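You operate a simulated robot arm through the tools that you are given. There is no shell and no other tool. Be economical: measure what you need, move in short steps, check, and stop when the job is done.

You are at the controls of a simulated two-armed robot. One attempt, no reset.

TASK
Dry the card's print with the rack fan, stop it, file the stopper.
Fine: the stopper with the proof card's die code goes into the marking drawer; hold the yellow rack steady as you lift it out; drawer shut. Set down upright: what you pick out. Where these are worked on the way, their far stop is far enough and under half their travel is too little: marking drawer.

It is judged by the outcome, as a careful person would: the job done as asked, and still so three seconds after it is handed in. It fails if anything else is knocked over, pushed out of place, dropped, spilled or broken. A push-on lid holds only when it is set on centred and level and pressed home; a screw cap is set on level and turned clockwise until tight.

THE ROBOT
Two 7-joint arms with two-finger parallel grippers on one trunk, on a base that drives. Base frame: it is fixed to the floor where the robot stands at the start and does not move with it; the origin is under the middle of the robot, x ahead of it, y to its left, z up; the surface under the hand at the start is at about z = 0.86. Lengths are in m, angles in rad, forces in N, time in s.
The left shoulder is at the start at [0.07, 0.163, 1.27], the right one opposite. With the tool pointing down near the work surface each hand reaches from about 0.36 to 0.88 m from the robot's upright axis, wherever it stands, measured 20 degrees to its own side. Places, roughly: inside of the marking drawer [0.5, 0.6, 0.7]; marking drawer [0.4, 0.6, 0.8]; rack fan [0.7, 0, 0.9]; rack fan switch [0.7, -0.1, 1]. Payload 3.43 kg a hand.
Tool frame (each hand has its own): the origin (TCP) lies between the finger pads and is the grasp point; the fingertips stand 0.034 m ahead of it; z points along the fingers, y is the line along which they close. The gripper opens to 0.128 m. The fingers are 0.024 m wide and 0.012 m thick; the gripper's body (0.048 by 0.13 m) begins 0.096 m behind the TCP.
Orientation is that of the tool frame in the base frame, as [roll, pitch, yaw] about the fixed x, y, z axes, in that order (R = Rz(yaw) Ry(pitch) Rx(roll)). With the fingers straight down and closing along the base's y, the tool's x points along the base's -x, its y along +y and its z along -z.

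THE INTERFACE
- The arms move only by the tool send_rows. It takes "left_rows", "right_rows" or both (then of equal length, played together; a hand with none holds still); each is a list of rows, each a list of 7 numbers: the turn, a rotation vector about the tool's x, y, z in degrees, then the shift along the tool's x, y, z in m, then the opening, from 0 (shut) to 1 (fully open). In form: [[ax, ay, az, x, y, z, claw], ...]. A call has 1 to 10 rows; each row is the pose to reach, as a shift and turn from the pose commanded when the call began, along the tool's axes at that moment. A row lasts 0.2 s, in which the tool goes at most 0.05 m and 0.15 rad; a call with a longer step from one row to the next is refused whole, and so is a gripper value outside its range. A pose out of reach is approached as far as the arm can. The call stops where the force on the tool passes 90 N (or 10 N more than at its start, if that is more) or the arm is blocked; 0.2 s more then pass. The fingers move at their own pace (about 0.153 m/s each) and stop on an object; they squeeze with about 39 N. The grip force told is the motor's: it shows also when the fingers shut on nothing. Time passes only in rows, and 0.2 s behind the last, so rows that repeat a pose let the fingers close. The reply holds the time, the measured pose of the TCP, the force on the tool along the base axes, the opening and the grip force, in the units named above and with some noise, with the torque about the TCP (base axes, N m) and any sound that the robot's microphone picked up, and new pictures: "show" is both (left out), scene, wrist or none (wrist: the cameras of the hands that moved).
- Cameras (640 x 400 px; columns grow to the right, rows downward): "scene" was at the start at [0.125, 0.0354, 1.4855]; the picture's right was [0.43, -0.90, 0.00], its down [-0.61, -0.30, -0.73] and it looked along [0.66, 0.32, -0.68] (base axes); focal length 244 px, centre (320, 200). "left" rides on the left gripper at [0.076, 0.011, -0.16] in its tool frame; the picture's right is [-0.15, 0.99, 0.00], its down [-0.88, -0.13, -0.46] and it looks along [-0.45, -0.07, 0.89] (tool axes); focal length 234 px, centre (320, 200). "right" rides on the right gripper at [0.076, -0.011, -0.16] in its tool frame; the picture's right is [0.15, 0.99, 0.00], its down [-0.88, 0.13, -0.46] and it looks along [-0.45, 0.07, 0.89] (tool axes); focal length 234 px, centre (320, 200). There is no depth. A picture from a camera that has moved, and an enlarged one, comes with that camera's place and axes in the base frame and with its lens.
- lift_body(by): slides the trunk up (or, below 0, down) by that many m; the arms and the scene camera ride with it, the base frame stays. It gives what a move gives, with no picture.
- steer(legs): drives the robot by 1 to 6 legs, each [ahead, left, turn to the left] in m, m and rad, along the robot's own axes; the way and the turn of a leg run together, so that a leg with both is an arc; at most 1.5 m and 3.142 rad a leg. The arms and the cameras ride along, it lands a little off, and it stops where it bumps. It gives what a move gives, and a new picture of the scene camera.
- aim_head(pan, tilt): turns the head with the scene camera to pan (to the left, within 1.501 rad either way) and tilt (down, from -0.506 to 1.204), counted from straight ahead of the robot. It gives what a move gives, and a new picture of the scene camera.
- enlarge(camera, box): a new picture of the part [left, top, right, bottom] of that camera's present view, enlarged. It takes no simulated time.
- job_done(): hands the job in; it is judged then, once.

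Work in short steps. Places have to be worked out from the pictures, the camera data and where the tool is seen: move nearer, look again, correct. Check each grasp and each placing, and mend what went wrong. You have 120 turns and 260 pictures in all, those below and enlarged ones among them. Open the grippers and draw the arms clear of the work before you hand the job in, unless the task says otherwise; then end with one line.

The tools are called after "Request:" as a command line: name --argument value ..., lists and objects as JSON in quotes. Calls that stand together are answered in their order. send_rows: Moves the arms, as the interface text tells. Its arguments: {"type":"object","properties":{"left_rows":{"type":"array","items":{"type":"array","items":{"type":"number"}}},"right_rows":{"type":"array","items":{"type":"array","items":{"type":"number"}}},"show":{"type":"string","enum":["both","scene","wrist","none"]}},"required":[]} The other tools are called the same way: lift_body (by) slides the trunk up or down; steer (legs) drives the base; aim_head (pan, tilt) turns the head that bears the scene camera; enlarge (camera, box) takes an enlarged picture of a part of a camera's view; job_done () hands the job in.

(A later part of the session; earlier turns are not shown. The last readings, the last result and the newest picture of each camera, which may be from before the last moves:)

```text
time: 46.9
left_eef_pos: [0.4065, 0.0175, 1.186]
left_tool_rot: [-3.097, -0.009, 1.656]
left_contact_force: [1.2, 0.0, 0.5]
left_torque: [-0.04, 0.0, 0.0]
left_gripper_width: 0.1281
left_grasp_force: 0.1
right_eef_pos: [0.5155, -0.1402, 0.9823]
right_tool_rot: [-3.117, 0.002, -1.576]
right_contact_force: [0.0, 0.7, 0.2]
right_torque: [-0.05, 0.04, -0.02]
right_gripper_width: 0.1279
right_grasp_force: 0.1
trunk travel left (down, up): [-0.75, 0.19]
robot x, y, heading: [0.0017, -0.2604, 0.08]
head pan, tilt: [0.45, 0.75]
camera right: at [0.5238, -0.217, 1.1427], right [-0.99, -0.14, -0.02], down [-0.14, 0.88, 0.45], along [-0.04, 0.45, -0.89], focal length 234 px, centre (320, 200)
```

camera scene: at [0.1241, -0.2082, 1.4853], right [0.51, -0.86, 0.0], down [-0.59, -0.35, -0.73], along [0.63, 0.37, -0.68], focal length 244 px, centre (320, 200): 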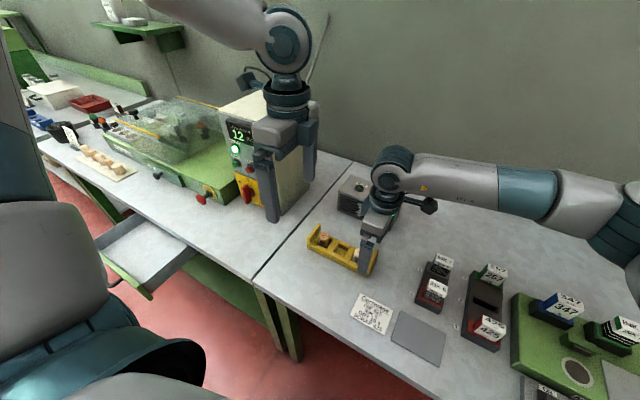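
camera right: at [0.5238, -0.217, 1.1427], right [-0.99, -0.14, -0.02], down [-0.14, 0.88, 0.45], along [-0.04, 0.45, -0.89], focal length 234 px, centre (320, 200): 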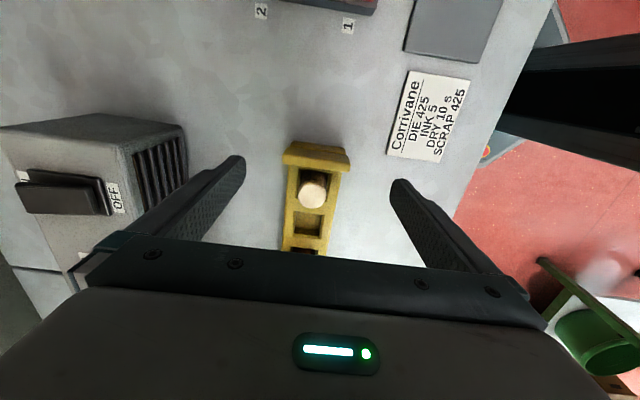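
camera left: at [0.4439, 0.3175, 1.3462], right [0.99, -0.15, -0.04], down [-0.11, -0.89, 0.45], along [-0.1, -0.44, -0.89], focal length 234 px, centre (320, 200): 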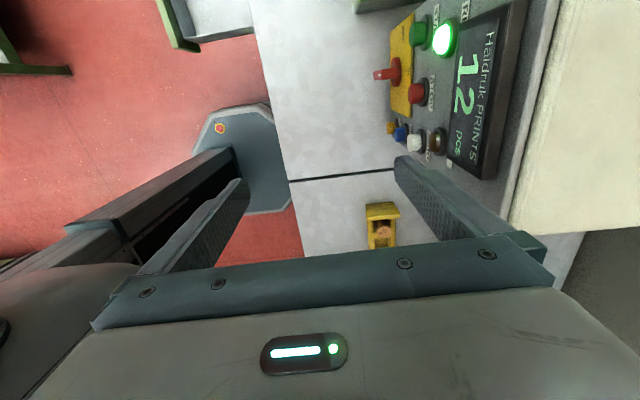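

Yaw is now −90°. Centre +7 mm in x and descend straight around the rack end.

Request:
send_rows --right_rows '[[0, 0, 0, 0, -0.004, 0.015, 1], [0, 0, 0, 0.001, -0.007, 0.03, 1], [0, 0, 0, 0.001, -0.007, 0.045, 1], [0, 0, 0, 0.001, -0.007, 0.06, 1], [0, 0, 0, 0.001, -0.007, 0.072, 1], [0, 0, 0, 0.001, -0.007, 0.072, 1]]' --show "both"

Request:
enlarge --camera "scene" --box '[280, 180, 440, 300]'

```text
time: 48.3
left_eef_pos: [0.408, 0.0168, 1.1866]
left_tool_rot: [-3.097, -0.014, 1.655]
left_contact_force: [0.2, 0.0, -0.4]
left_torque: [0.02, 0.0, 0.01]
left_gripper_width: 0.1278
left_grasp_force: 0.1
right_eef_pos: [0.5248, -0.1421, 0.9116]
right_tool_rot: [-3.116, 0.001, -1.582]
right_contact_force: [0.5, -0.1, 0.2]
right_torque: [-0.02, -0.01, -0.03]
right_gripper_width: 0.1278
right_grasp_force: 0.1
right hand out of reach, approached as far as the arm can: row 2, 3
trunk travel left (down, up): [-0.75, 0.19]
robot x, y, heading: [0.0031, -0.2583, 0.08]
head pan, tilt: [0.45, 0.75]
camera scene: at [0.1238, -0.2133, 1.4855], right [0.51, -0.86, 0.0], down [-0.59, -0.35, -0.73], along [0.63, 0.37, -0.68], focal length 244 px, centre (320, 200)
camera right: at [0.5314, -0.2193, 1.0709], right [-0.99, -0.14, -0.03], down [-0.13, 0.88, 0.45], along [-0.04, 0.45, -0.89], focal length 234 px, centre (320, 200)
```

scene: 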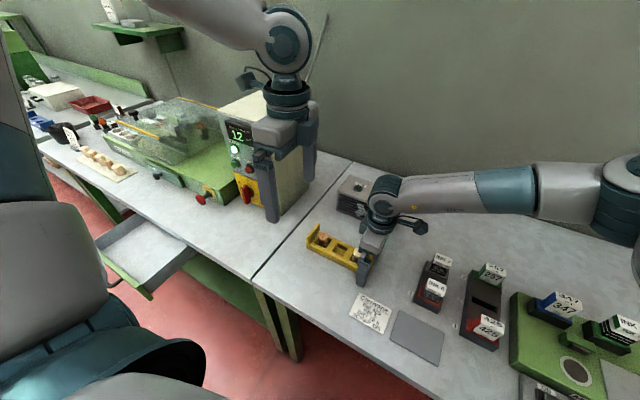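
right: 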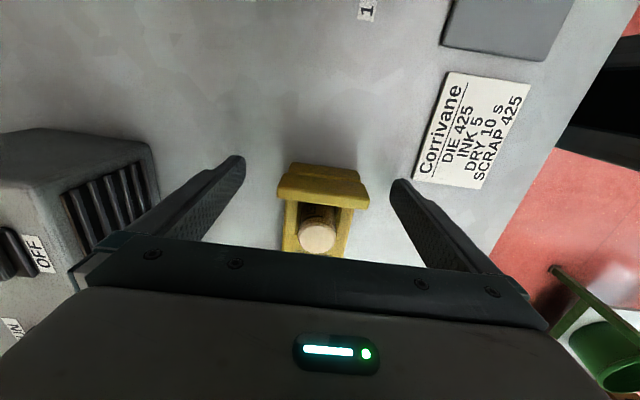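

```text
3.33 times, centred on (360, 240) of scene
camera zoom: at [0.1238, -0.2133, 1.4855], right [0.51, -0.86, 0.0], down [-0.59, -0.35, -0.73], along [0.63, 0.37, -0.68], focal length 812 px, centre (187, 67)
```

zoom: 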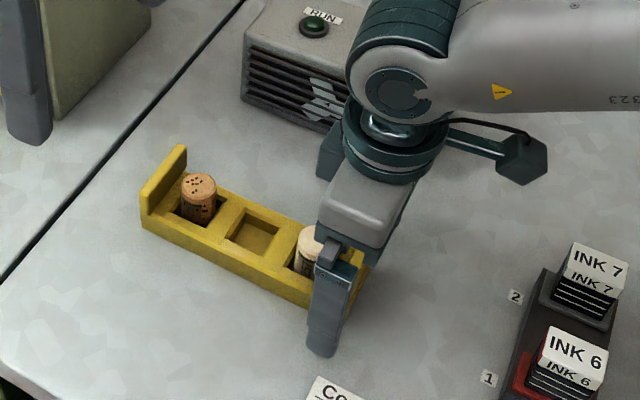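

Right hand straddles the rack end, centred. Now bring the left hand above the 425 stopper at about (0.519, 0.006), still high.

Request:
send_rows --left_rows '[[-1, 0, 0, -0.005, 0.025, 0.01, 1], [-2.5, 0, 0, -0.01, 0.055, 0.03, 1], [-2.5, 0, 0, -0.015, 0.085, 0.06, 0.9], [-2.5, 0, 0, -0.02, 0.11, 0.09, 0.8], [-2.5, 0, 0, -0.02, 0.11, 0.12, 0.6], [-2.5, 0, 0, -0.02, 0.11, 0.15, 0.55], [-2.5, 0, 0, -0.02, 0.11, 0.15, 0.55]]' --show "both"

Request:
enlarge --camera "scene" --box '[260, 150, 440, 300]'

```text
time: 49.9
left_eef_pos: [0.5124, 0.0079, 1.0308]
left_tool_rot: [3.138, -0.012, 1.655]
left_contact_force: [0.0, -1.3, 0.3]
left_torque: [0.02, -0.02, -0.02]
left_gripper_width: 0.0703
left_grasp_force: 0.0
right_eef_pos: [0.5238, -0.1427, 0.9124]
right_tool_rot: [-3.116, 0.004, -1.579]
right_contact_force: [-0.6, 0.7, 0.6]
right_torque: [0.04, -0.01, 0.04]
right_gripper_width: 0.1283
right_grasp_force: 0.0
trunk travel left (down, up): [-0.75, 0.19]
robot x, y, heading: [0.0001, -0.2553, 0.077]
head pan, tilt: [0.45, 0.75]
camera scene: at [0.1237, -0.213, 1.4855], right [0.51, -0.86, 0.0], down [-0.59, -0.35, -0.73], along [0.63, 0.37, -0.68], focal length 244 px, centre (320, 200)
camera left: at [0.5172, 0.0824, 1.1915], right [1.0, -0.06, 0.0], down [-0.06, -0.89, 0.45], along [-0.03, -0.44, -0.9], focal length 234 px, centre (320, 200)
```

scene: 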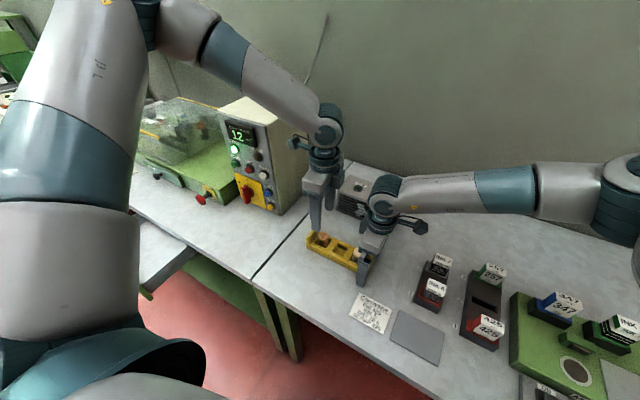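
left: 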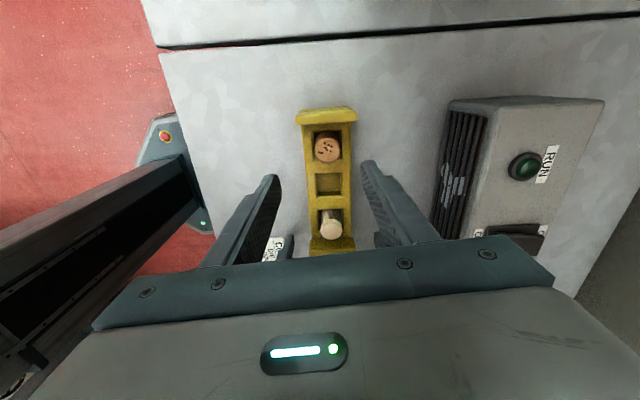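

```text
2.67 times, centred on (350, 225) of scene
camera zoom: at [0.1237, -0.213, 1.4855], right [0.51, -0.86, 0.0], down [-0.59, -0.35, -0.73], along [0.63, 0.37, -0.68], focal length 649 px, centre (240, 133)
```

zoom: 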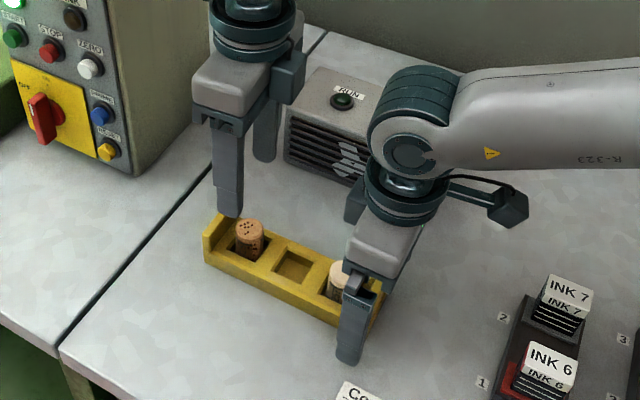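

Now close the right hand on the rack end to hold it.

Request:
send_rows --right_rows '[[0, 0, 0, 0, 0, 0, 0.7], [0, 0, 0, 0, 0, 0, 0.55], [0, 0, 0, 0, 0, 0, 0.45], [0, 0, 0, 0, 0, 0, 0.4], [0, 0, 0, 0, 0, 0, 0.3]]' --show "both"

Request:
enlarge --camera "left" --box '[260, 80, 420, 280]'

Request:
enlarge --camera "scene" --box '[290, 200, 400, 290]'

```text
time: 51.1
left_eef_pos: [0.5133, 0.0076, 1.0308]
left_tool_rot: [-3.14, -0.012, 1.655]
left_contact_force: [-0.5, 0.7, -0.9]
left_torque: [0.02, 0.02, 0.0]
left_gripper_width: 0.0704
left_grasp_force: 0.1
right_eef_pos: [0.5236, -0.1421, 0.9124]
right_tool_rot: [-3.115, 0.003, -1.582]
right_contact_force: [-0.1, -0.4, 2.8]
right_torque: [-0.02, 0.15, 0.09]
right_gripper_width: 0.0694
right_grasp_force: 39.0
trunk travel left (down, up): [-0.75, 0.19]
robot x, y, heading: [0.0011, -0.2566, 0.082]
head pan, tilt: [0.45, 0.75]
camera scene: at [0.1236, -0.213, 1.4856], right [0.51, -0.86, 0.0], down [-0.59, -0.35, -0.73], along [0.63, 0.37, -0.68], focal length 244 px, centre (320, 200)
camera right: at [0.5312, -0.219, 1.0713], right [-0.99, -0.14, -0.03], down [-0.13, 0.88, 0.45], along [-0.04, 0.45, -0.89], focal length 234 px, centre (320, 200)
```

scene: 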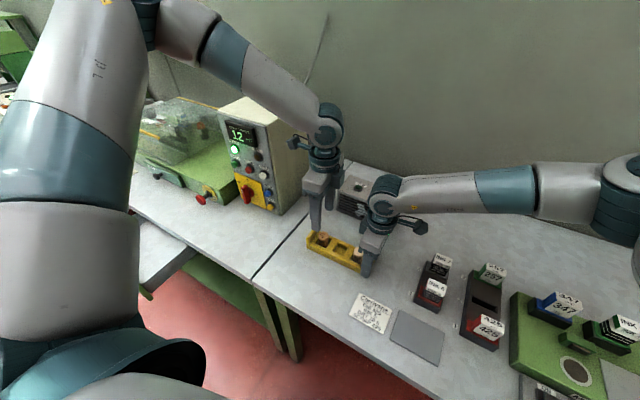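
right: 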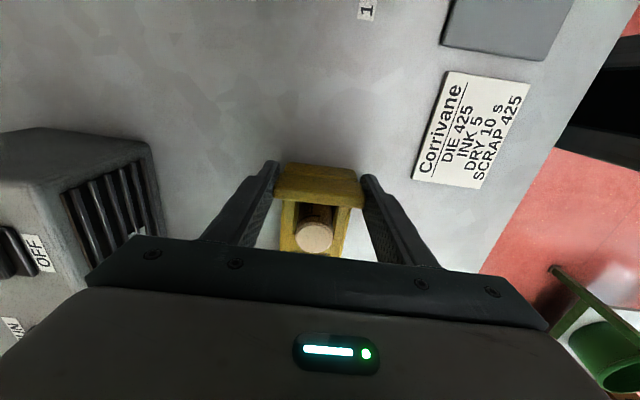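

```text
2.00 times, centred on (340, 180) of left
camera zoom: at [0.5169, 0.0824, 1.1918], right [1.0, -0.06, 0.0], down [-0.06, -0.89, 0.45], along [-0.03, -0.44, -0.9], focal length 468 px, centre (280, 240)
```

zoom: 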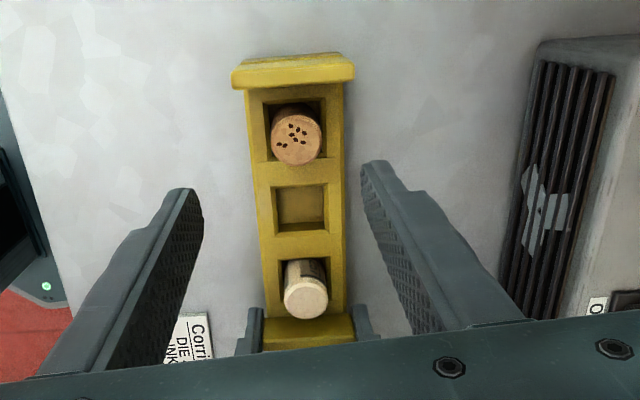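

```text
4.44 times, centred on (345, 245) of scene
camera zoom: at [0.1236, -0.213, 1.4856], right [0.51, -0.86, 0.0], down [-0.59, -0.35, -0.73], along [0.63, 0.37, -0.68], focal length 1082 px, centre (209, 0)
```

zoom: 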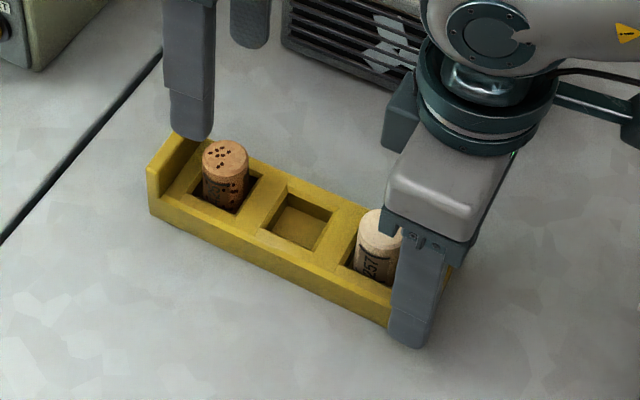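

Right grip holds the rack (69 mm). Stopper top is about (0.522, 0.011, 0.921), rack body top ≈0.898. I lower the left fingers to just above the rack body around it.

Request:
send_rows --left_rows '[[0, 0, 0, 0.001, 0.005, 0.02, 0.55], [0, 0, 0, 0.002, 0.009, 0.04, 0.55], [0, 0, 0, 0.002, 0.009, 0.06, 0.5], [0, 0, 0, 0.002, 0.009, 0.075, 0.45], [0, 0, 0, 0.002, 0.009, 0.085, 0.45], [0, 0, 0, 0.002, 0.009, 0.091, 0.45]]' --show "both"

Request:
enlarge --camera "scene" --box '[290, 200, 400, 290]'

```text
time: 52.5
left_eef_pos: [0.5181, 0.0131, 0.943]
left_tool_rot: [3.14, -0.01, 1.656]
left_contact_force: [0.1, 0.0, 0.3]
left_torque: [0.02, -0.03, 0.01]
left_gripper_width: 0.0575
left_grasp_force: 0.0
right_eef_pos: [0.5234, -0.1414, 0.9119]
right_tool_rot: [-3.117, 0.004, -1.58]
right_contact_force: [-1.2, 0.0, 4.8]
right_torque: [-0.05, 0.24, 0.03]
right_gripper_width: 0.0693
right_grasp_force: 38.7
trunk travel left (down, up): [-0.75, 0.19]
robot x, y, heading: [0.004, -0.2578, 0.079]
head pan, tilt: [0.45, 0.75]
camera scene: at [0.1233, -0.2131, 1.4856], right [0.51, -0.86, 0.0], down [-0.59, -0.35, -0.73], along [0.63, 0.37, -0.68], focal length 244 px, centre (320, 200)
camera left: at [0.5241, 0.0885, 1.1028], right [1.0, -0.06, 0.0], down [-0.06, -0.89, 0.45], along [-0.03, -0.45, -0.9], focal length 234 px, centre (320, 200)
```

scene: 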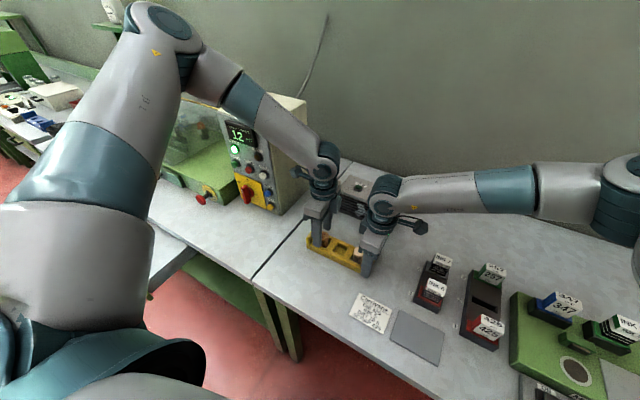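
left: 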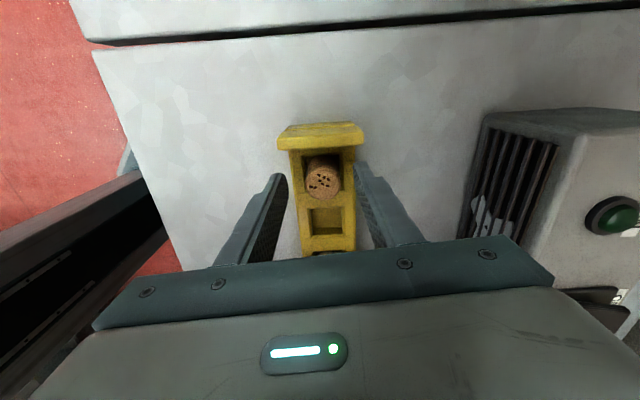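

```text
4.44 times, centred on (345, 245) of scene
camera zoom: at [0.1233, -0.2131, 1.4856], right [0.51, -0.86, 0.0], down [-0.59, -0.35, -0.73], along [0.63, 0.37, -0.68], focal length 1082 px, centre (209, 0)
```

zoom: 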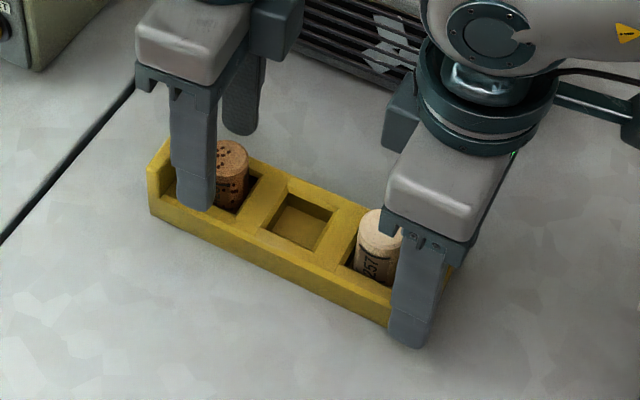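

Aligned within 3 mm. Descend 5 mm more and close on the stopper.

Request:
send_rows --left_rows '[[0, 0, 0, 0.001, 0.002, 0.005, 0.45], [0, 0, 0, 0.001, 0.002, 0.006, 0.35], [0, 0, 0, 0.001, 0.002, 0.006, 0.25], [0, 0, 0, 0.001, 0.002, 0.006, 0.1], [0, 0, 0, 0.001, 0.002, 0.006, 0.0], [0, 0, 0, 0.001, 0.002, 0.006, 0.0]]' --show "both"

Request:
enlarge --camera "scene" --box '[290, 200, 400, 290]'

```text
time: 53.9
left_eef_pos: [0.5202, 0.0159, 0.94]
left_tool_rot: [3.14, -0.009, 1.655]
left_contact_force: [0.6, -0.1, -0.6]
left_torque: [0.02, 0.02, -0.01]
left_gripper_width: 0.0281
left_grasp_force: 38.9
left hand out of reach, approached as far as the arm can: row 1, 2, 3, 4, 5, 6
right_eef_pos: [0.5242, -0.1423, 0.9116]
right_tool_rot: [-3.114, 0.002, -1.577]
right_contact_force: [-0.8, 0.0, 7.1]
right_torque: [-0.02, 0.24, 0.12]
right_gripper_width: 0.0696
right_grasp_force: 38.9
trunk travel left (down, up): [-0.75, 0.19]
robot x, y, heading: [0.0006, -0.2565, 0.082]
head pan, tilt: [0.45, 0.75]
camera scene: at [0.1233, -0.2131, 1.4856], right [0.51, -0.86, 0.0], down [-0.59, -0.35, -0.73], along [0.63, 0.37, -0.68], focal length 244 px, centre (320, 200)
camera left: at [0.5247, 0.0918, 1.0998], right [1.0, -0.06, 0.0], down [-0.06, -0.89, 0.45], along [-0.03, -0.45, -0.89], focal length 234 px, centre (320, 200)
```

scene: 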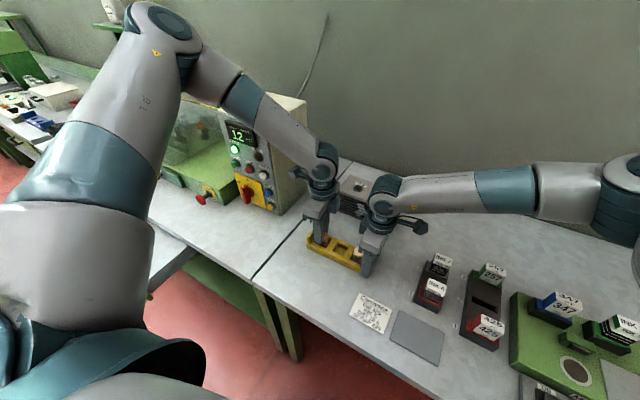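
left: 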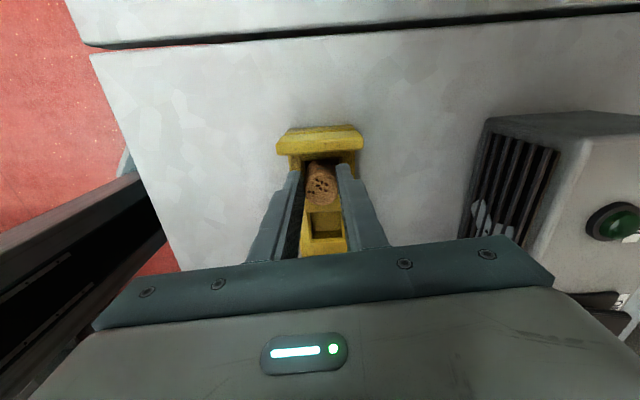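

```text
4.44 times, centred on (345, 245) of scene
camera zoom: at [0.1233, -0.2131, 1.4856], right [0.51, -0.86, 0.0], down [-0.59, -0.35, -0.73], along [0.63, 0.37, -0.68], focal length 1082 px, centre (209, 0)
```

zoom: 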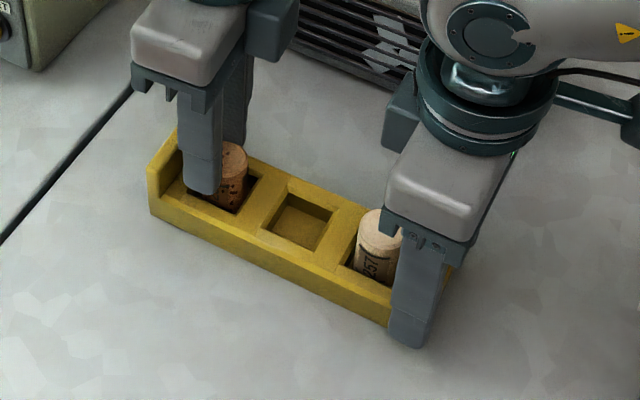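

Stopper gripped (28 mm). Lift it straight up while the right hand holds the rack.

Request:
send_rows --left_rows '[[0, 0, 0, 0, 0, -0.01, 0.0], [0, 0, 0, 0, 0, -0.025, 0.0], [0, 0, 0, 0, 0, -0.045, 0.0], [0, 0, 0, 0, 0, -0.07, 0.0], [0, 0, 0, 0, 0, -0.1, 0.0], [0, 0, 0, 0, 0, -0.13, 0.0]]' --show "both"

Request:
enlarge --camera "scene" --box '[270, 160, 400, 290]'

```text
time: 55.3
left_eef_pos: [0.5204, 0.0147, 1.0691]
left_tool_rot: [3.141, -0.012, 1.654]
left_contact_force: [0.1, -0.8, 0.5]
left_torque: [-0.02, -0.01, -0.01]
left_gripper_width: 0.0281
left_grasp_force: 39.3
right_eef_pos: [0.5244, -0.1417, 0.9121]
right_tool_rot: [-3.115, 0.005, -1.579]
right_contact_force: [1.1, -1.0, 7.6]
right_torque: [0.22, 0.29, 0.08]
right_gripper_width: 0.0695
right_grasp_force: 39.4
trunk travel left (down, up): [-0.75, 0.19]
robot x, y, heading: [0.0041, -0.2553, 0.08]
head pan, tilt: [0.45, 0.75]
camera scene: at [0.1228, -0.2132, 1.4855], right [0.51, -0.86, 0.0], down [-0.59, -0.35, -0.73], along [0.63, 0.37, -0.68], focal length 244 px, centre (320, 200)
camera left: at [0.5247, 0.0892, 1.2297], right [1.0, -0.06, 0.0], down [-0.06, -0.89, 0.45], along [-0.03, -0.44, -0.9], focal length 234 px, centre (320, 200)
```

scene: 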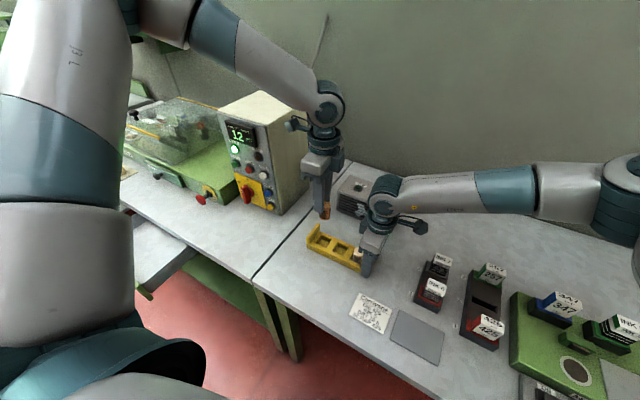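
left: 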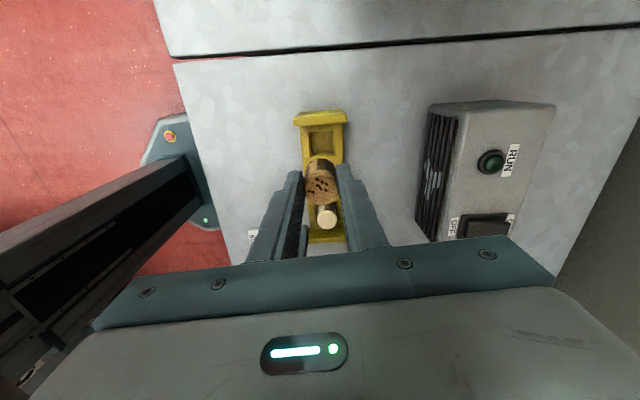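

```text
3.08 times, centred on (335, 225) of scene
camera zoom: at [0.1228, -0.2132, 1.4855], right [0.51, -0.86, 0.0], down [-0.59, -0.35, -0.73], along [0.63, 0.37, -0.68], focal length 749 px, centre (274, 123)
```

zoom: 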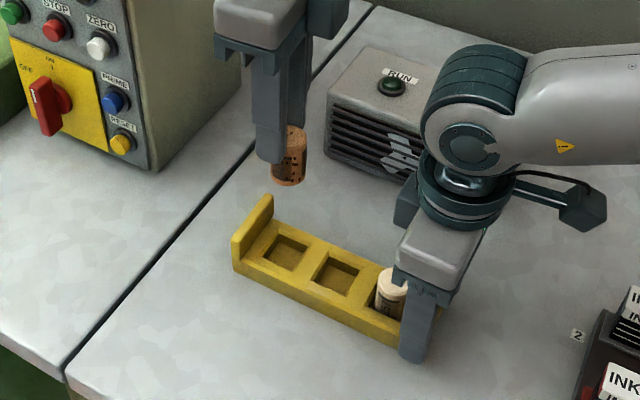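

The stopper is out and the rack is undisturbed. Release the rack with the right hand and raise it clear.

Request:
send_rows --right_rows '[[0, 0, 0, 0, 0, 0, 0.7], [0, 0, 0, 0, 0, 0, 1], [0, 0, 0, 0, 0, 0, 1], [0, 0, 0, 0, 0, -0.03, 1], [0, 0, 0, 0, 0, -0.07, 1], [0, 0, 0, 0, 0, -0.11, 1], [0, 0, 0, 0, 0, -0.15, 1]]' --left_rows '[[0, 0, 0, 0, 0, 0, 0], [0, 0, 0, 0, 0, 0, 0], [0, 0, 0, 0, 0, -0.02, 0], [0, 0, 0, 0, 0, -0.05, 0], [0, 0, 0, 0, 0, -0.08, 0], [0, 0, 0, 0, 0, -0.11, 0], [0, 0, 0, 0, 0, -0.13, 0]]' --show "scene"

```text
time: 56.9
left_eef_pos: [0.5187, 0.0117, 1.2012]
left_tool_rot: [3.14, -0.011, 1.653]
left_contact_force: [1.3, -0.1, 1.2]
left_torque: [-0.01, -0.04, 0.02]
left_gripper_width: 0.0282
left_grasp_force: 39.0
right_eef_pos: [0.5211, -0.1584, 1.0219]
right_tool_rot: [-3.11, 0.003, -1.591]
right_contact_force: [-0.4, -0.9, 0.4]
right_torque: [-0.02, -0.02, 0.0]
right_gripper_width: 0.1281
right_grasp_force: 0.0
right hand out of reach, approached as far as the arm can: row 4, 5, 6, 7
trunk travel left (down, up): [-0.75, 0.19]
robot x, y, heading: [0.0041, -0.2597, 0.079]
head pan, tilt: [0.45, 0.75]
camera scene: at [0.1218, -0.2143, 1.4856], right [0.51, -0.86, 0.0], down [-0.59, -0.35, -0.73], along [0.63, 0.37, -0.68], focal length 244 px, centre (320, 200)
```

scene: 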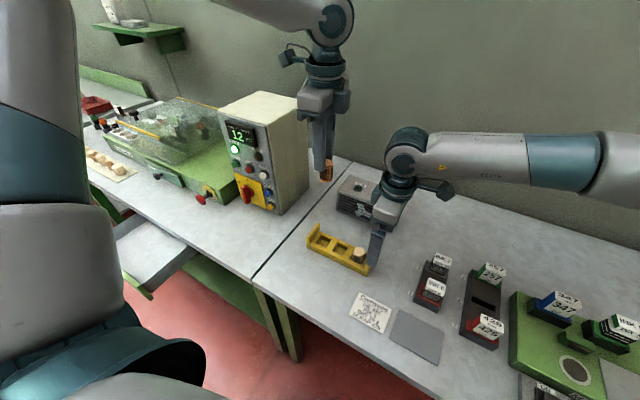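

Raise and retract both hands toward the robot before driving.

Request:
send_rows --right_rows '[[0, 0, 8, 0, 0.0, -0.03, 1], [0, 0, 16, 0, 0.01, -0.07, 1], [0, 0, 24, 0.01, 0.03, -0.1, 1], [0, 0, 32, 0.02, 0.05, -0.13, 1], [0, 0, 40, 0.03, 0.08, -0.16, 1], [0, 0, 48, 0.04, 0.1, -0.18, 1], [0, 0, 56, 0.05, 0.12, -0.2, 1]]' --left_rows '[[0, 0, 0, 0.01, -0.035, -0.01, 0], [0, 0, 0, 0.03, -0.07, -0.02, 0], [0, 0, 0, 0.05, -0.105, -0.03, 0], [0, 0, 0, 0.07, -0.14, -0.03, 0], [0, 0, 0, 0.09, -0.175, -0.03, 0], [0, 0, 0, 0.11, -0.205, -0.03, 0], [0, 0, 0, 0.118, -0.211, -0.03, 0]]' --show "scene"

```text
time: 58.5
left_eef_pos: [0.2985, 0.112, 1.23]
left_tool_rot: [-3.141, -0.01, 1.654]
left_contact_force: [-1.5, 0.2, 0.8]
left_torque: [0.03, 0.0, -0.03]
left_gripper_width: 0.0281
left_grasp_force: 39.0
right_eef_pos: [0.3986, -0.2062, 1.2182]
right_tool_rot: [-3.129, 0.023, -2.556]
right_contact_force: [-0.3, -0.7, 0.3]
right_torque: [0.0, 0.0, -0.02]
right_gripper_width: 0.1284
right_grasp_force: 0.1
trunk travel left (down, up): [-0.75, 0.19]
robot x, y, heading: [0.0033, -0.2576, 0.085]
head pan, tilt: [0.45, 0.75]
camera scene: at [0.1231, -0.2134, 1.4856], right [0.51, -0.86, 0.0], down [-0.59, -0.35, -0.73], along [0.63, 0.37, -0.68], focal length 244 px, centre (320, 200)
```

scene: 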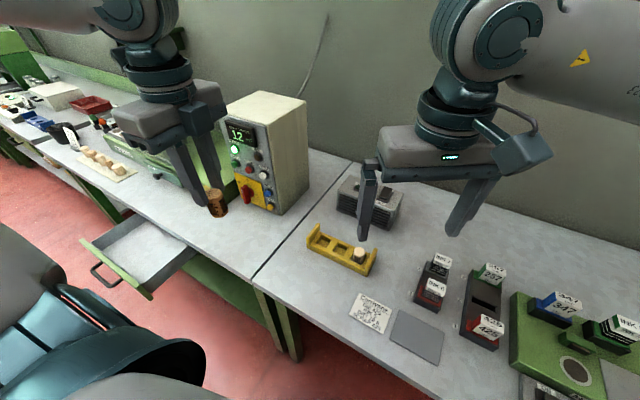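

Drive back to the starting spot: undo the turn, then 0.26 m left.

Request:
steer --legs '[[0, 0, -0.082], [0, 0.26, 0]]'

Request:
enlarge --camera "scene" --box '[0, 120, 330, 340]'

```text
time: 60.8
left_eef_pos: [0.3302, 0.348, 1.2304]
left_tool_rot: [-3.141, -0.015, 1.572]
left_contact_force: [1.0, 0.0, -0.8]
left_torque: [-0.01, -0.02, 0.01]
left_gripper_width: 0.0284
left_grasp_force: 39.3
right_eef_pos: [0.402, 0.0226, 1.2173]
right_tool_rot: [-3.131, 0.021, -2.637]
right_contact_force: [-0.6, 0.3, 0.2]
right_torque: [0.02, 0.03, 0.05]
right_gripper_width: 0.128
right_grasp_force: 0.0
trunk travel left (down, up): [-0.75, 0.19]
robot x, y, heading: [0.005, 0.0029, 0.0]
head pan, tilt: [0.45, 0.75]
camera scene: at [0.1271, 0.0373, 1.4856], right [0.44, -0.9, 0.0], down [-0.61, -0.3, -0.73], along [0.66, 0.32, -0.68], focal length 244 px, centre (320, 200)
```

scene: 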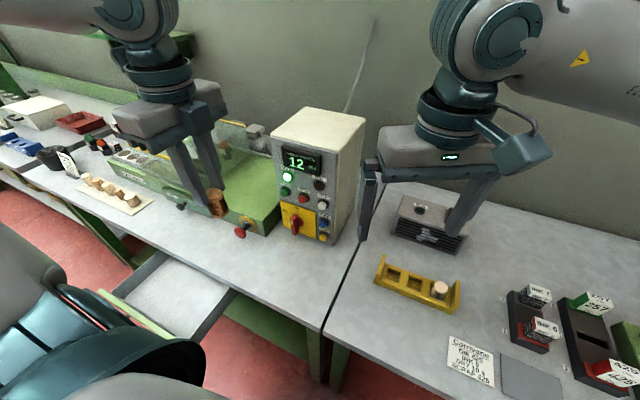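

```text
1.82 times, centred on (165, 230) of scene
camera zoom: at [0.1271, 0.0373, 1.4856], right [0.44, -0.9, 0.0], down [-0.61, -0.3, -0.73], along [0.66, 0.32, -0.68], focal length 443 px, centre (602, 146)
```

zoom: 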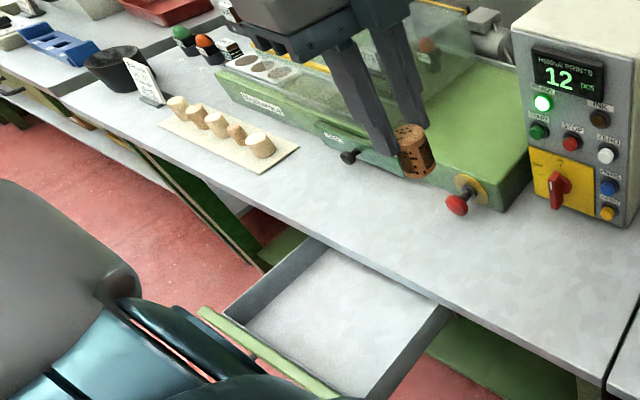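

Back at start. Drawer interior spans about x 0.15–0.32, y 0.41–0.71. Move the stopper above its middle (0.235, 0.57).

Request:
send_rows --left_rows '[[0, 0, 0, 0.035, -0.015, 0.0, 0], [0, 0, 0, 0.07, -0.03, 0.02, 0], [0, 0, 0, 0.105, -0.045, 0.045, 0], [0, 0, 0, 0.14, -0.06, 0.07, 0], [0, 0, 0, 0.17, -0.075, 0.1, 0], [0, 0, 0, 0.2, -0.085, 0.13, 0], [0, 0, 0, 0.222, -0.095, 0.165, 0], [0, 0, 0, 0.222, -0.095, 0.2, 0], [0, 0, 0, 0.222, -0.095, 0.23, 0]]' --show "both"

```text
time: 62.8
left_eef_pos: [0.2348, 0.5734, 1.0028]
left_tool_rot: [-3.141, -0.014, 1.572]
left_contact_force: [0.3, 0.2, 0.0]
left_torque: [0.0, 0.02, -0.02]
left_gripper_width: 0.0283
left_grasp_force: 38.8
right_eef_pos: [0.4036, 0.0242, 1.217]
right_tool_rot: [-3.133, 0.02, -2.639]
right_contact_force: [-0.1, -0.1, -0.2]
right_torque: [-0.01, 0.0, 0.01]
right_gripper_width: 0.1279
right_grasp_force: 0.0
trunk travel left (down, up): [-0.75, 0.19]
robot x, y, heading: [0.0051, 0.0039, 0.003]
head pan, tilt: [0.45, 0.75]
camera scene: at [0.128, 0.0392, 1.4854], right [0.44, -0.9, 0.0], down [-0.61, -0.3, -0.73], along [0.66, 0.32, -0.68], focal length 244 px, centre (320, 200)
camera left: at [0.2463, 0.6482, 1.1622], right [0.99, -0.14, 0.0], down [-0.13, -0.89, 0.45], along [-0.07, -0.44, -0.9], focal length 234 px, centre (320, 200)
```

scene: 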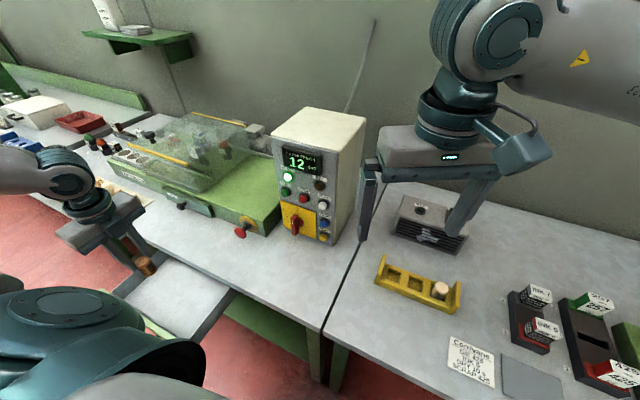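
left: 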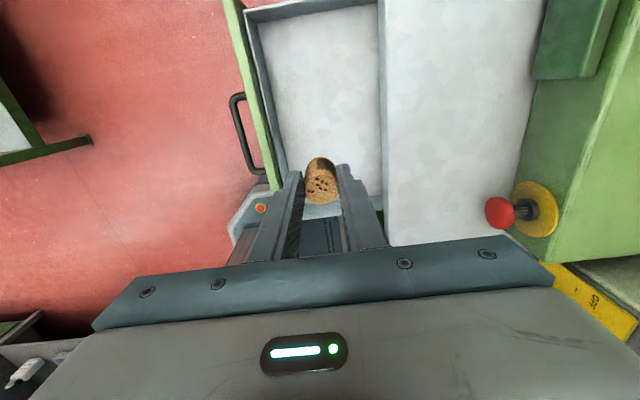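

Below the hand, the drawer floor projects to mid-drawer. Descend to just above the floor.

Request:
send_rows --left_rows '[[0, 0, 0, 0, 0, 0.03, 0], [0, 0, 0, 0, 0, 0.06, 0], [0, 0, 0, 0, 0, 0.09, 0], [0, 0, 0, 0, 0, 0.12, 0], [0, 0, 0, 0, 0, 0.15, 0], [0, 0, 0, 0, 0, 0.175, 0], [0, 0, 0, 0, 0, 0.19, 0]]' --show "both"

Request:
enlarge --camera "scene" --box '[60, 200, 260, 350]'

```text
time: 64.4
left_eef_pos: [0.2358, 0.5758, 0.812]
left_tool_rot: [3.139, -0.015, 1.572]
left_contact_force: [0.1, 0.7, 3.3]
left_torque: [0.04, 0.0, -0.01]
left_gripper_width: 0.0283
left_grasp_force: 38.9
right_eef_pos: [0.4016, 0.0226, 1.2177]
right_tool_rot: [-3.13, 0.021, -2.636]
right_contact_force: [0.0, -0.4, 0.1]
right_torque: [-0.02, 0.01, 0.03]
right_gripper_width: 0.1275
right_grasp_force: 0.0
trunk travel left (down, up): [-0.75, 0.19]
robot x, y, heading: [0.0021, 0.0038, -0.005]
head pan, tilt: [0.45, 0.75]
camera scene: at [0.1267, 0.038, 1.4858], right [0.44, -0.9, 0.0], down [-0.61, -0.3, -0.73], along [0.66, 0.32, -0.68], focal length 244 px, centre (320, 200)
camera left: at [0.2453, 0.6495, 0.9736], right [0.99, -0.14, 0.0], down [-0.13, -0.89, 0.44], along [-0.06, -0.44, -0.9], focal length 234 px, centre (320, 200)
```

scene: 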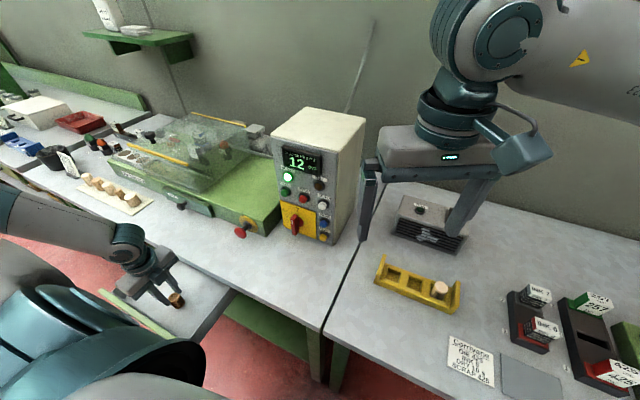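
left: 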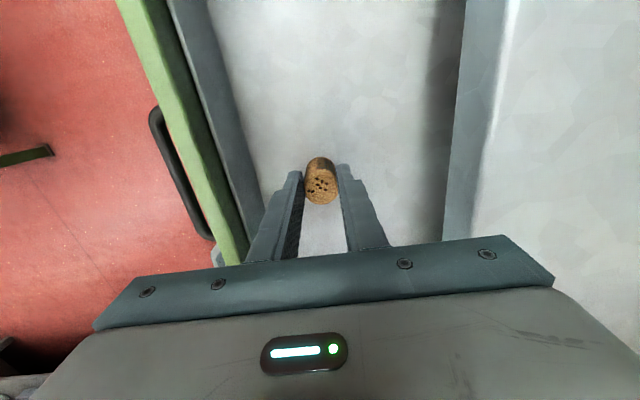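

```text
2.67 times, centred on (160, 275) of scene
camera zoom: at [0.1267, 0.038, 1.4858], right [0.44, -0.9, 0.0], down [-0.61, -0.3, -0.73], along [0.66, 0.32, -0.68], focal length 649 px, centre (747, 0)
```

zoom: 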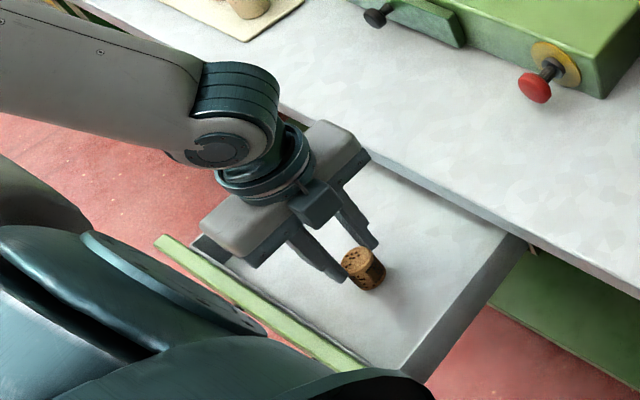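

A slight 3 N suggests the bottom is just about touching. Creep down a few mm and watch force.

Request:
send_rows --left_rows '[[0, 0, 0, 0, 0, 0.002, 0], [0, 0, 0, 0, 0, 0.004, 0]]' --show "wrist"

```text
time: 65.0
left_eef_pos: [0.2351, 0.5754, 0.8123]
left_tool_rot: [3.138, -0.018, 1.572]
left_contact_force: [0.7, 2.5, 34.3]
left_torque: [-0.15, -0.02, 0.04]
left_gripper_width: 0.0285
left_grasp_force: 38.7
right_eef_pos: [0.401, 0.0202, 1.2183]
right_tool_rot: [-3.134, 0.022, -2.639]
right_contact_force: [-0.2, 0.2, -0.4]
right_torque: [0.02, -0.04, -0.06]
right_gripper_width: 0.128
right_grasp_force: 0.0
trunk travel left (down, up): [-0.75, 0.19]
robot x, y, heading: [0.0032, -0.0013, 0.001]
head pan, tilt: [0.45, 0.75]
camera left: at [0.2452, 0.6486, 0.9725], right [0.99, -0.14, 0.0], down [-0.13, -0.89, 0.44], along [-0.06, -0.44, -0.9], focal length 234 px, centre (320, 200)
```

left: 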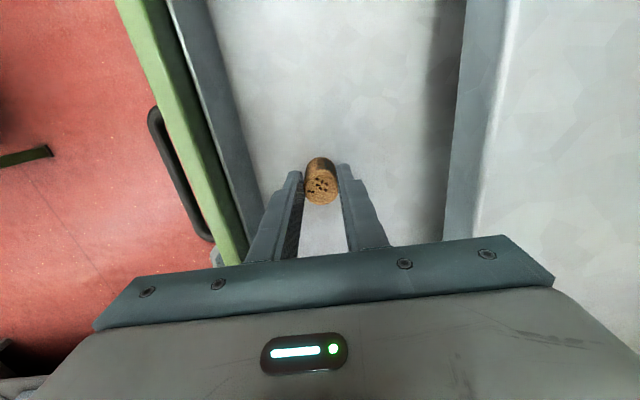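

It stands on the floor (34 N). Relieve 3 mm, then open the fingers.

Request:
send_rows --left_rows '[[0, 0, 0, 0, 0, -0.0035, 0], [0, 0, 0, 0, 0, -0.0035, 0], [0, 0, 0, 0, 0, -0.0035, 0.26], [0, 0, 0, 0, 0, -0.0035, 0.34], [0, 0, 0, 0, 0, -0.0035, 0.42], [0, 0, 0, 0, 0, -0.0035, 0.42], [0, 0, 0, 0, 0, -0.02, 0.42], [0, 0, 0, 0, 0, -0.045, 0.42]]' --show "wrist"

```text
time: 66.8
left_eef_pos: [0.2339, 0.5758, 0.8539]
left_tool_rot: [3.14, -0.013, 1.572]
left_contact_force: [-0.3, -0.5, 0.1]
left_torque: [0.01, 0.03, 0.02]
left_gripper_width: 0.0539
left_grasp_force: 0.1
right_eef_pos: [0.4025, 0.0229, 1.2181]
right_tool_rot: [-3.132, 0.022, -2.637]
right_contact_force: [0.9, 0.2, -0.5]
right_torque: [0.03, 0.0, 0.0]
right_gripper_width: 0.128
right_grasp_force: 0.2
trunk travel left (down, up): [-0.75, 0.19]
robot x, y, heading: [0.0, 0.0007, 0.001]
head pan, tilt: [0.45, 0.75]
camera left: at [0.245, 0.6491, 1.0145], right [0.99, -0.15, 0.0], down [-0.13, -0.89, 0.44], along [-0.07, -0.44, -0.9], focal length 234 px, centre (320, 200)
```

left: 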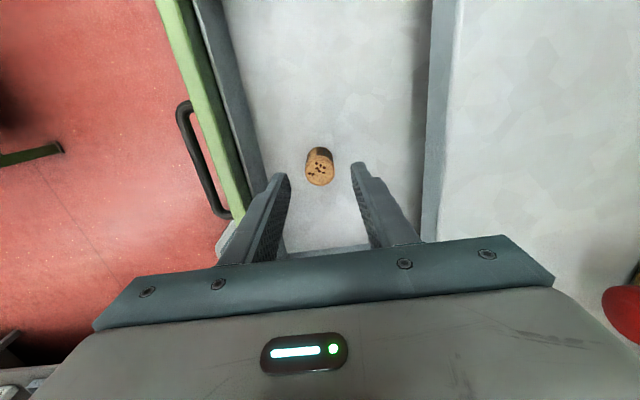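

Stopper stands upright. Raise the left hand, close it, and move out in front of the handle (bar at x≈0.098).

Request:
send_rows --left_rows '[[0, 0, 0, 0, 0, -0.045, 0.42], [0, 0, 0, 0, 0, -0.09, 0.42], [0, 0, 0, 0, 0, -0.12, 0.2], [0, 0, 0, 0.005, -0.04, -0.12, 0], [0, 0, 0, 0.01, -0.08, -0.12, 0], [0, 0, 0, 0.014, -0.12, -0.12, 0], [0, 0, 0, 0.014, -0.16, -0.12, 0], [0, 0, 0, 0.014, -0.19, -0.12, 0]]' --show "both"

```text
time: 68.6
left_eef_pos: [0.0439, 0.5872, 0.9747]
left_tool_rot: [3.141, -0.012, 1.572]
left_contact_force: [-0.1, 0.4, 0.6]
left_torque: [0.02, 0.03, -0.01]
left_gripper_width: 0.0
left_grasp_force: 33.2
right_eef_pos: [0.4006, 0.0236, 1.2189]
right_tool_rot: [-3.13, 0.023, -2.636]
right_contact_force: [-0.6, -0.4, 0.2]
right_torque: [0.0, -0.03, 0.0]
right_gripper_width: 0.1279
right_grasp_force: 0.0
trunk travel left (down, up): [-0.75, 0.19]
robot x, y, heading: [0.0026, 0.0053, -0.004]
head pan, tilt: [0.45, 0.75]
camera scene: at [0.1262, 0.0384, 1.4856], right [0.43, -0.9, 0.0], down [-0.61, -0.3, -0.73], along [0.66, 0.32, -0.68], focal length 244 px, centre (320, 200)
camera left: at [0.0547, 0.6616, 1.1346], right [0.99, -0.15, 0.0], down [-0.13, -0.89, 0.45], along [-0.06, -0.44, -0.9], focal length 234 px, centre (320, 200)
```

scene: 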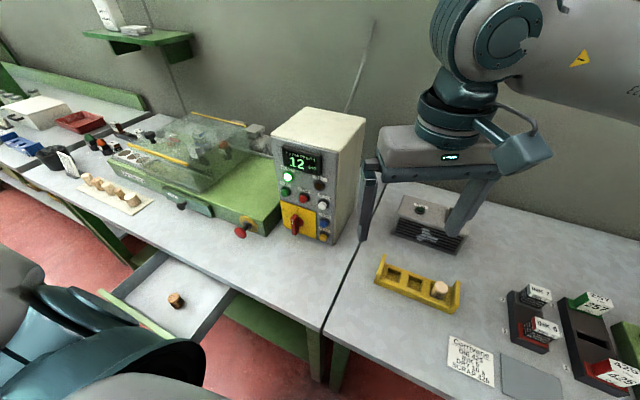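
left: 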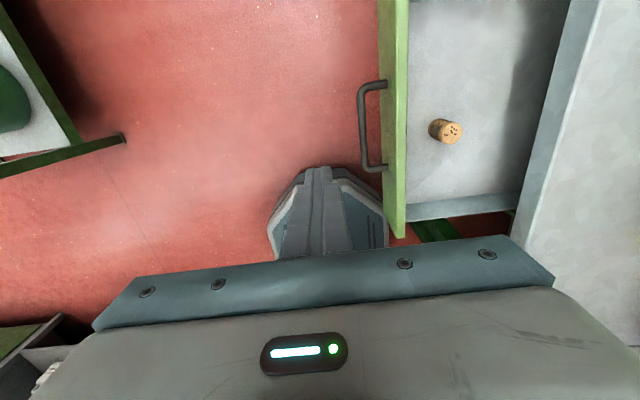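

Clear of the handle. Descend to bar height.

Request:
send_rows --left_rows '[[0, 0, 0, 0.005, 0, 0.04, 0], [0, 0, 0, 0.008, 0, 0.08, 0], [0, 0, 0, 0.008, 0, 0.12, 0], [0, 0, 0, 0.008, 0, 0.16, 0], [0, 0, 0, 0.008, 0, 0.19, 0], [0, 0, 0, 0.008, 0, 0.19, 0]]' --show "wrist"

```text
time: 70.0
left_eef_pos: [0.0433, 0.5974, 0.7837]
left_tool_rot: [-3.14, -0.014, 1.572]
left_contact_force: [-0.8, -0.7, -0.6]
left_torque: [0.03, -0.02, -0.02]
left_gripper_width: 0.0002
left_grasp_force: 32.9
right_eef_pos: [0.4008, 0.0227, 1.2176]
right_tool_rot: [-3.131, 0.02, -2.637]
right_contact_force: [0.8, -0.4, -0.4]
right_torque: [0.0, -0.06, 0.03]
right_gripper_width: 0.1278
right_grasp_force: 0.1
trunk travel left (down, up): [-0.75, 0.19]
robot x, y, heading: [0.0014, 0.0042, -0.002]
head pan, tilt: [0.45, 0.75]
camera left: at [0.0548, 0.6719, 0.9447], right [0.99, -0.15, 0.0], down [-0.13, -0.89, 0.44], along [-0.07, -0.44, -0.9], focal length 234 px, centre (320, 200)
```

left: 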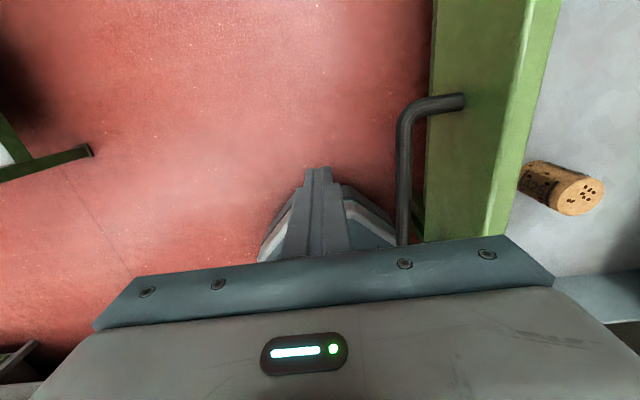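

Push the handle slowly toward closed (gentle 12 mm steps so the stopper doesn't tip).

Request:
send_rows --left_rows '[[0, 0, 0, 0, 0.015, 0, 0], [0, 0, 0, 0, 0.03, 0, 0], [0, 0, 0, 0, 0.04, 0, 0], [0, 0, 0, 0, 0.048, 0, 0], [0, 0, 0, 0, 0.056, 0, 0], [0, 0, 0, 0, 0.065, 0, 0], [0, 0, 0, 0, 0.075, 0, 0], [0, 0, 0, 0, 0.085, 0, 0], [0, 0, 0, 0, 0.095, 0, 0], [0, 0, 0, 0, 0.105, 0, 0]]' --show "wrist"

```text
time: 72.2
left_eef_pos: [0.1494, 0.5982, 0.7849]
left_tool_rot: [3.141, -0.013, 1.573]
left_contact_force: [-1.0, -1.2, -0.8]
left_torque: [0.03, 0.02, 0.02]
left_gripper_width: 0.0
left_grasp_force: 33.0
right_eef_pos: [0.402, 0.023, 1.2168]
right_tool_rot: [-3.132, 0.018, -2.638]
right_contact_force: [0.4, 0.1, 1.0]
right_torque: [0.01, 0.02, -0.02]
right_gripper_width: 0.1281
right_grasp_force: 0.1
trunk travel left (down, up): [-0.75, 0.19]
robot x, y, heading: [0.0049, -0.0002, 0.001]
head pan, tilt: [0.45, 0.75]
camera left: at [0.1607, 0.6728, 0.9439], right [0.99, -0.15, 0.0], down [-0.13, -0.89, 0.45], along [-0.07, -0.44, -0.9], focal length 234 px, centre (320, 200)
```

left: 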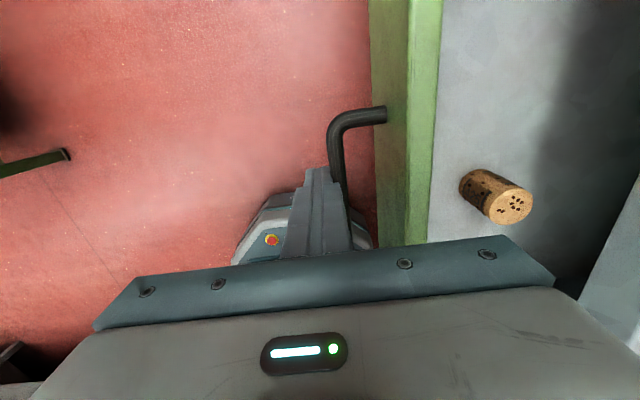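

Drawer is sliding in; stopper upright. Continue another 10 cm.

Request:
send_rows --left_rows '[[0, 0, 0, 0, 0.01, 0, 0], [0, 0, 0, 0, 0.02, 0, 0], [0, 0, 0, 0, 0.03, 0, 0], [0, 0, 0, 0, 0.04, 0, 0], [0, 0, 0, 0, 0.05, 0, 0], [0, 0, 0, 0, 0.06, 0, 0], [0, 0, 0, 0, 0.07, 0, 0], [0, 0, 0, 0, 0.08, 0, 0], [0, 0, 0, 0, 0.09, 0, 0], [0, 0, 0, 0, 0.1, 0, 0]]' --show "both"

```text
time: 74.4
left_eef_pos: [0.2503, 0.5986, 0.7849]
left_tool_rot: [3.141, -0.012, 1.572]
left_contact_force: [-0.8, -0.5, -1.3]
left_torque: [0.0, 0.03, 0.02]
left_gripper_width: 0.0
left_grasp_force: 32.4
right_eef_pos: [0.4023, 0.0241, 1.2182]
right_tool_rot: [-3.131, 0.02, -2.637]
right_contact_force: [0.7, 0.5, 0.1]
right_torque: [-0.02, -0.01, -0.02]
right_gripper_width: 0.1278
right_grasp_force: 0.0
trunk travel left (down, up): [-0.75, 0.19]
robot x, y, heading: [0.002, 0.001, 0.001]
head pan, tilt: [0.45, 0.75]
camera scene: at [0.1273, 0.0388, 1.4855], right [0.44, -0.9, 0.0], down [-0.61, -0.3, -0.73], along [0.66, 0.32, -0.68], focal length 244 px, centre (320, 200)
camera left: at [0.2606, 0.673, 0.9442], right [0.99, -0.14, 0.0], down [-0.13, -0.89, 0.45], along [-0.06, -0.44, -0.9], focal length 234 px, centre (320, 200)
```

scene: 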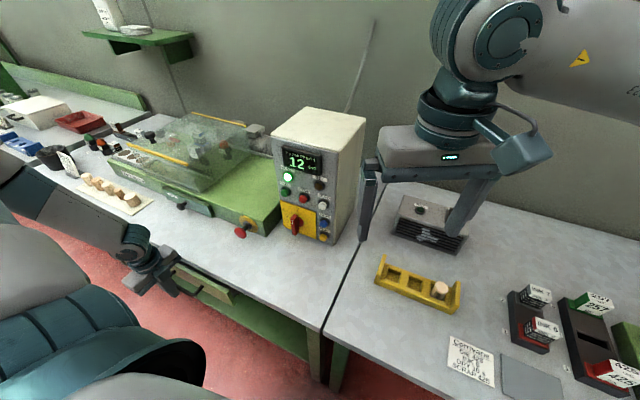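
left: 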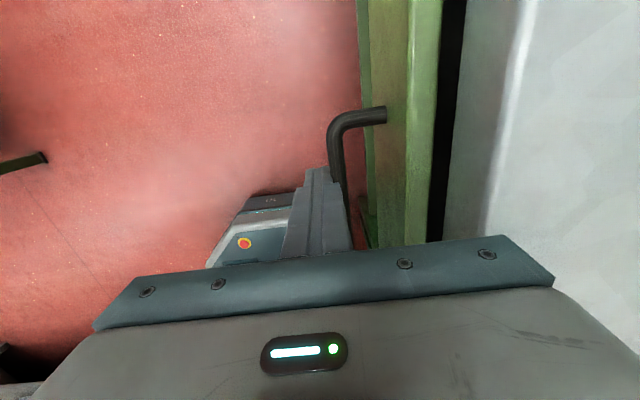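

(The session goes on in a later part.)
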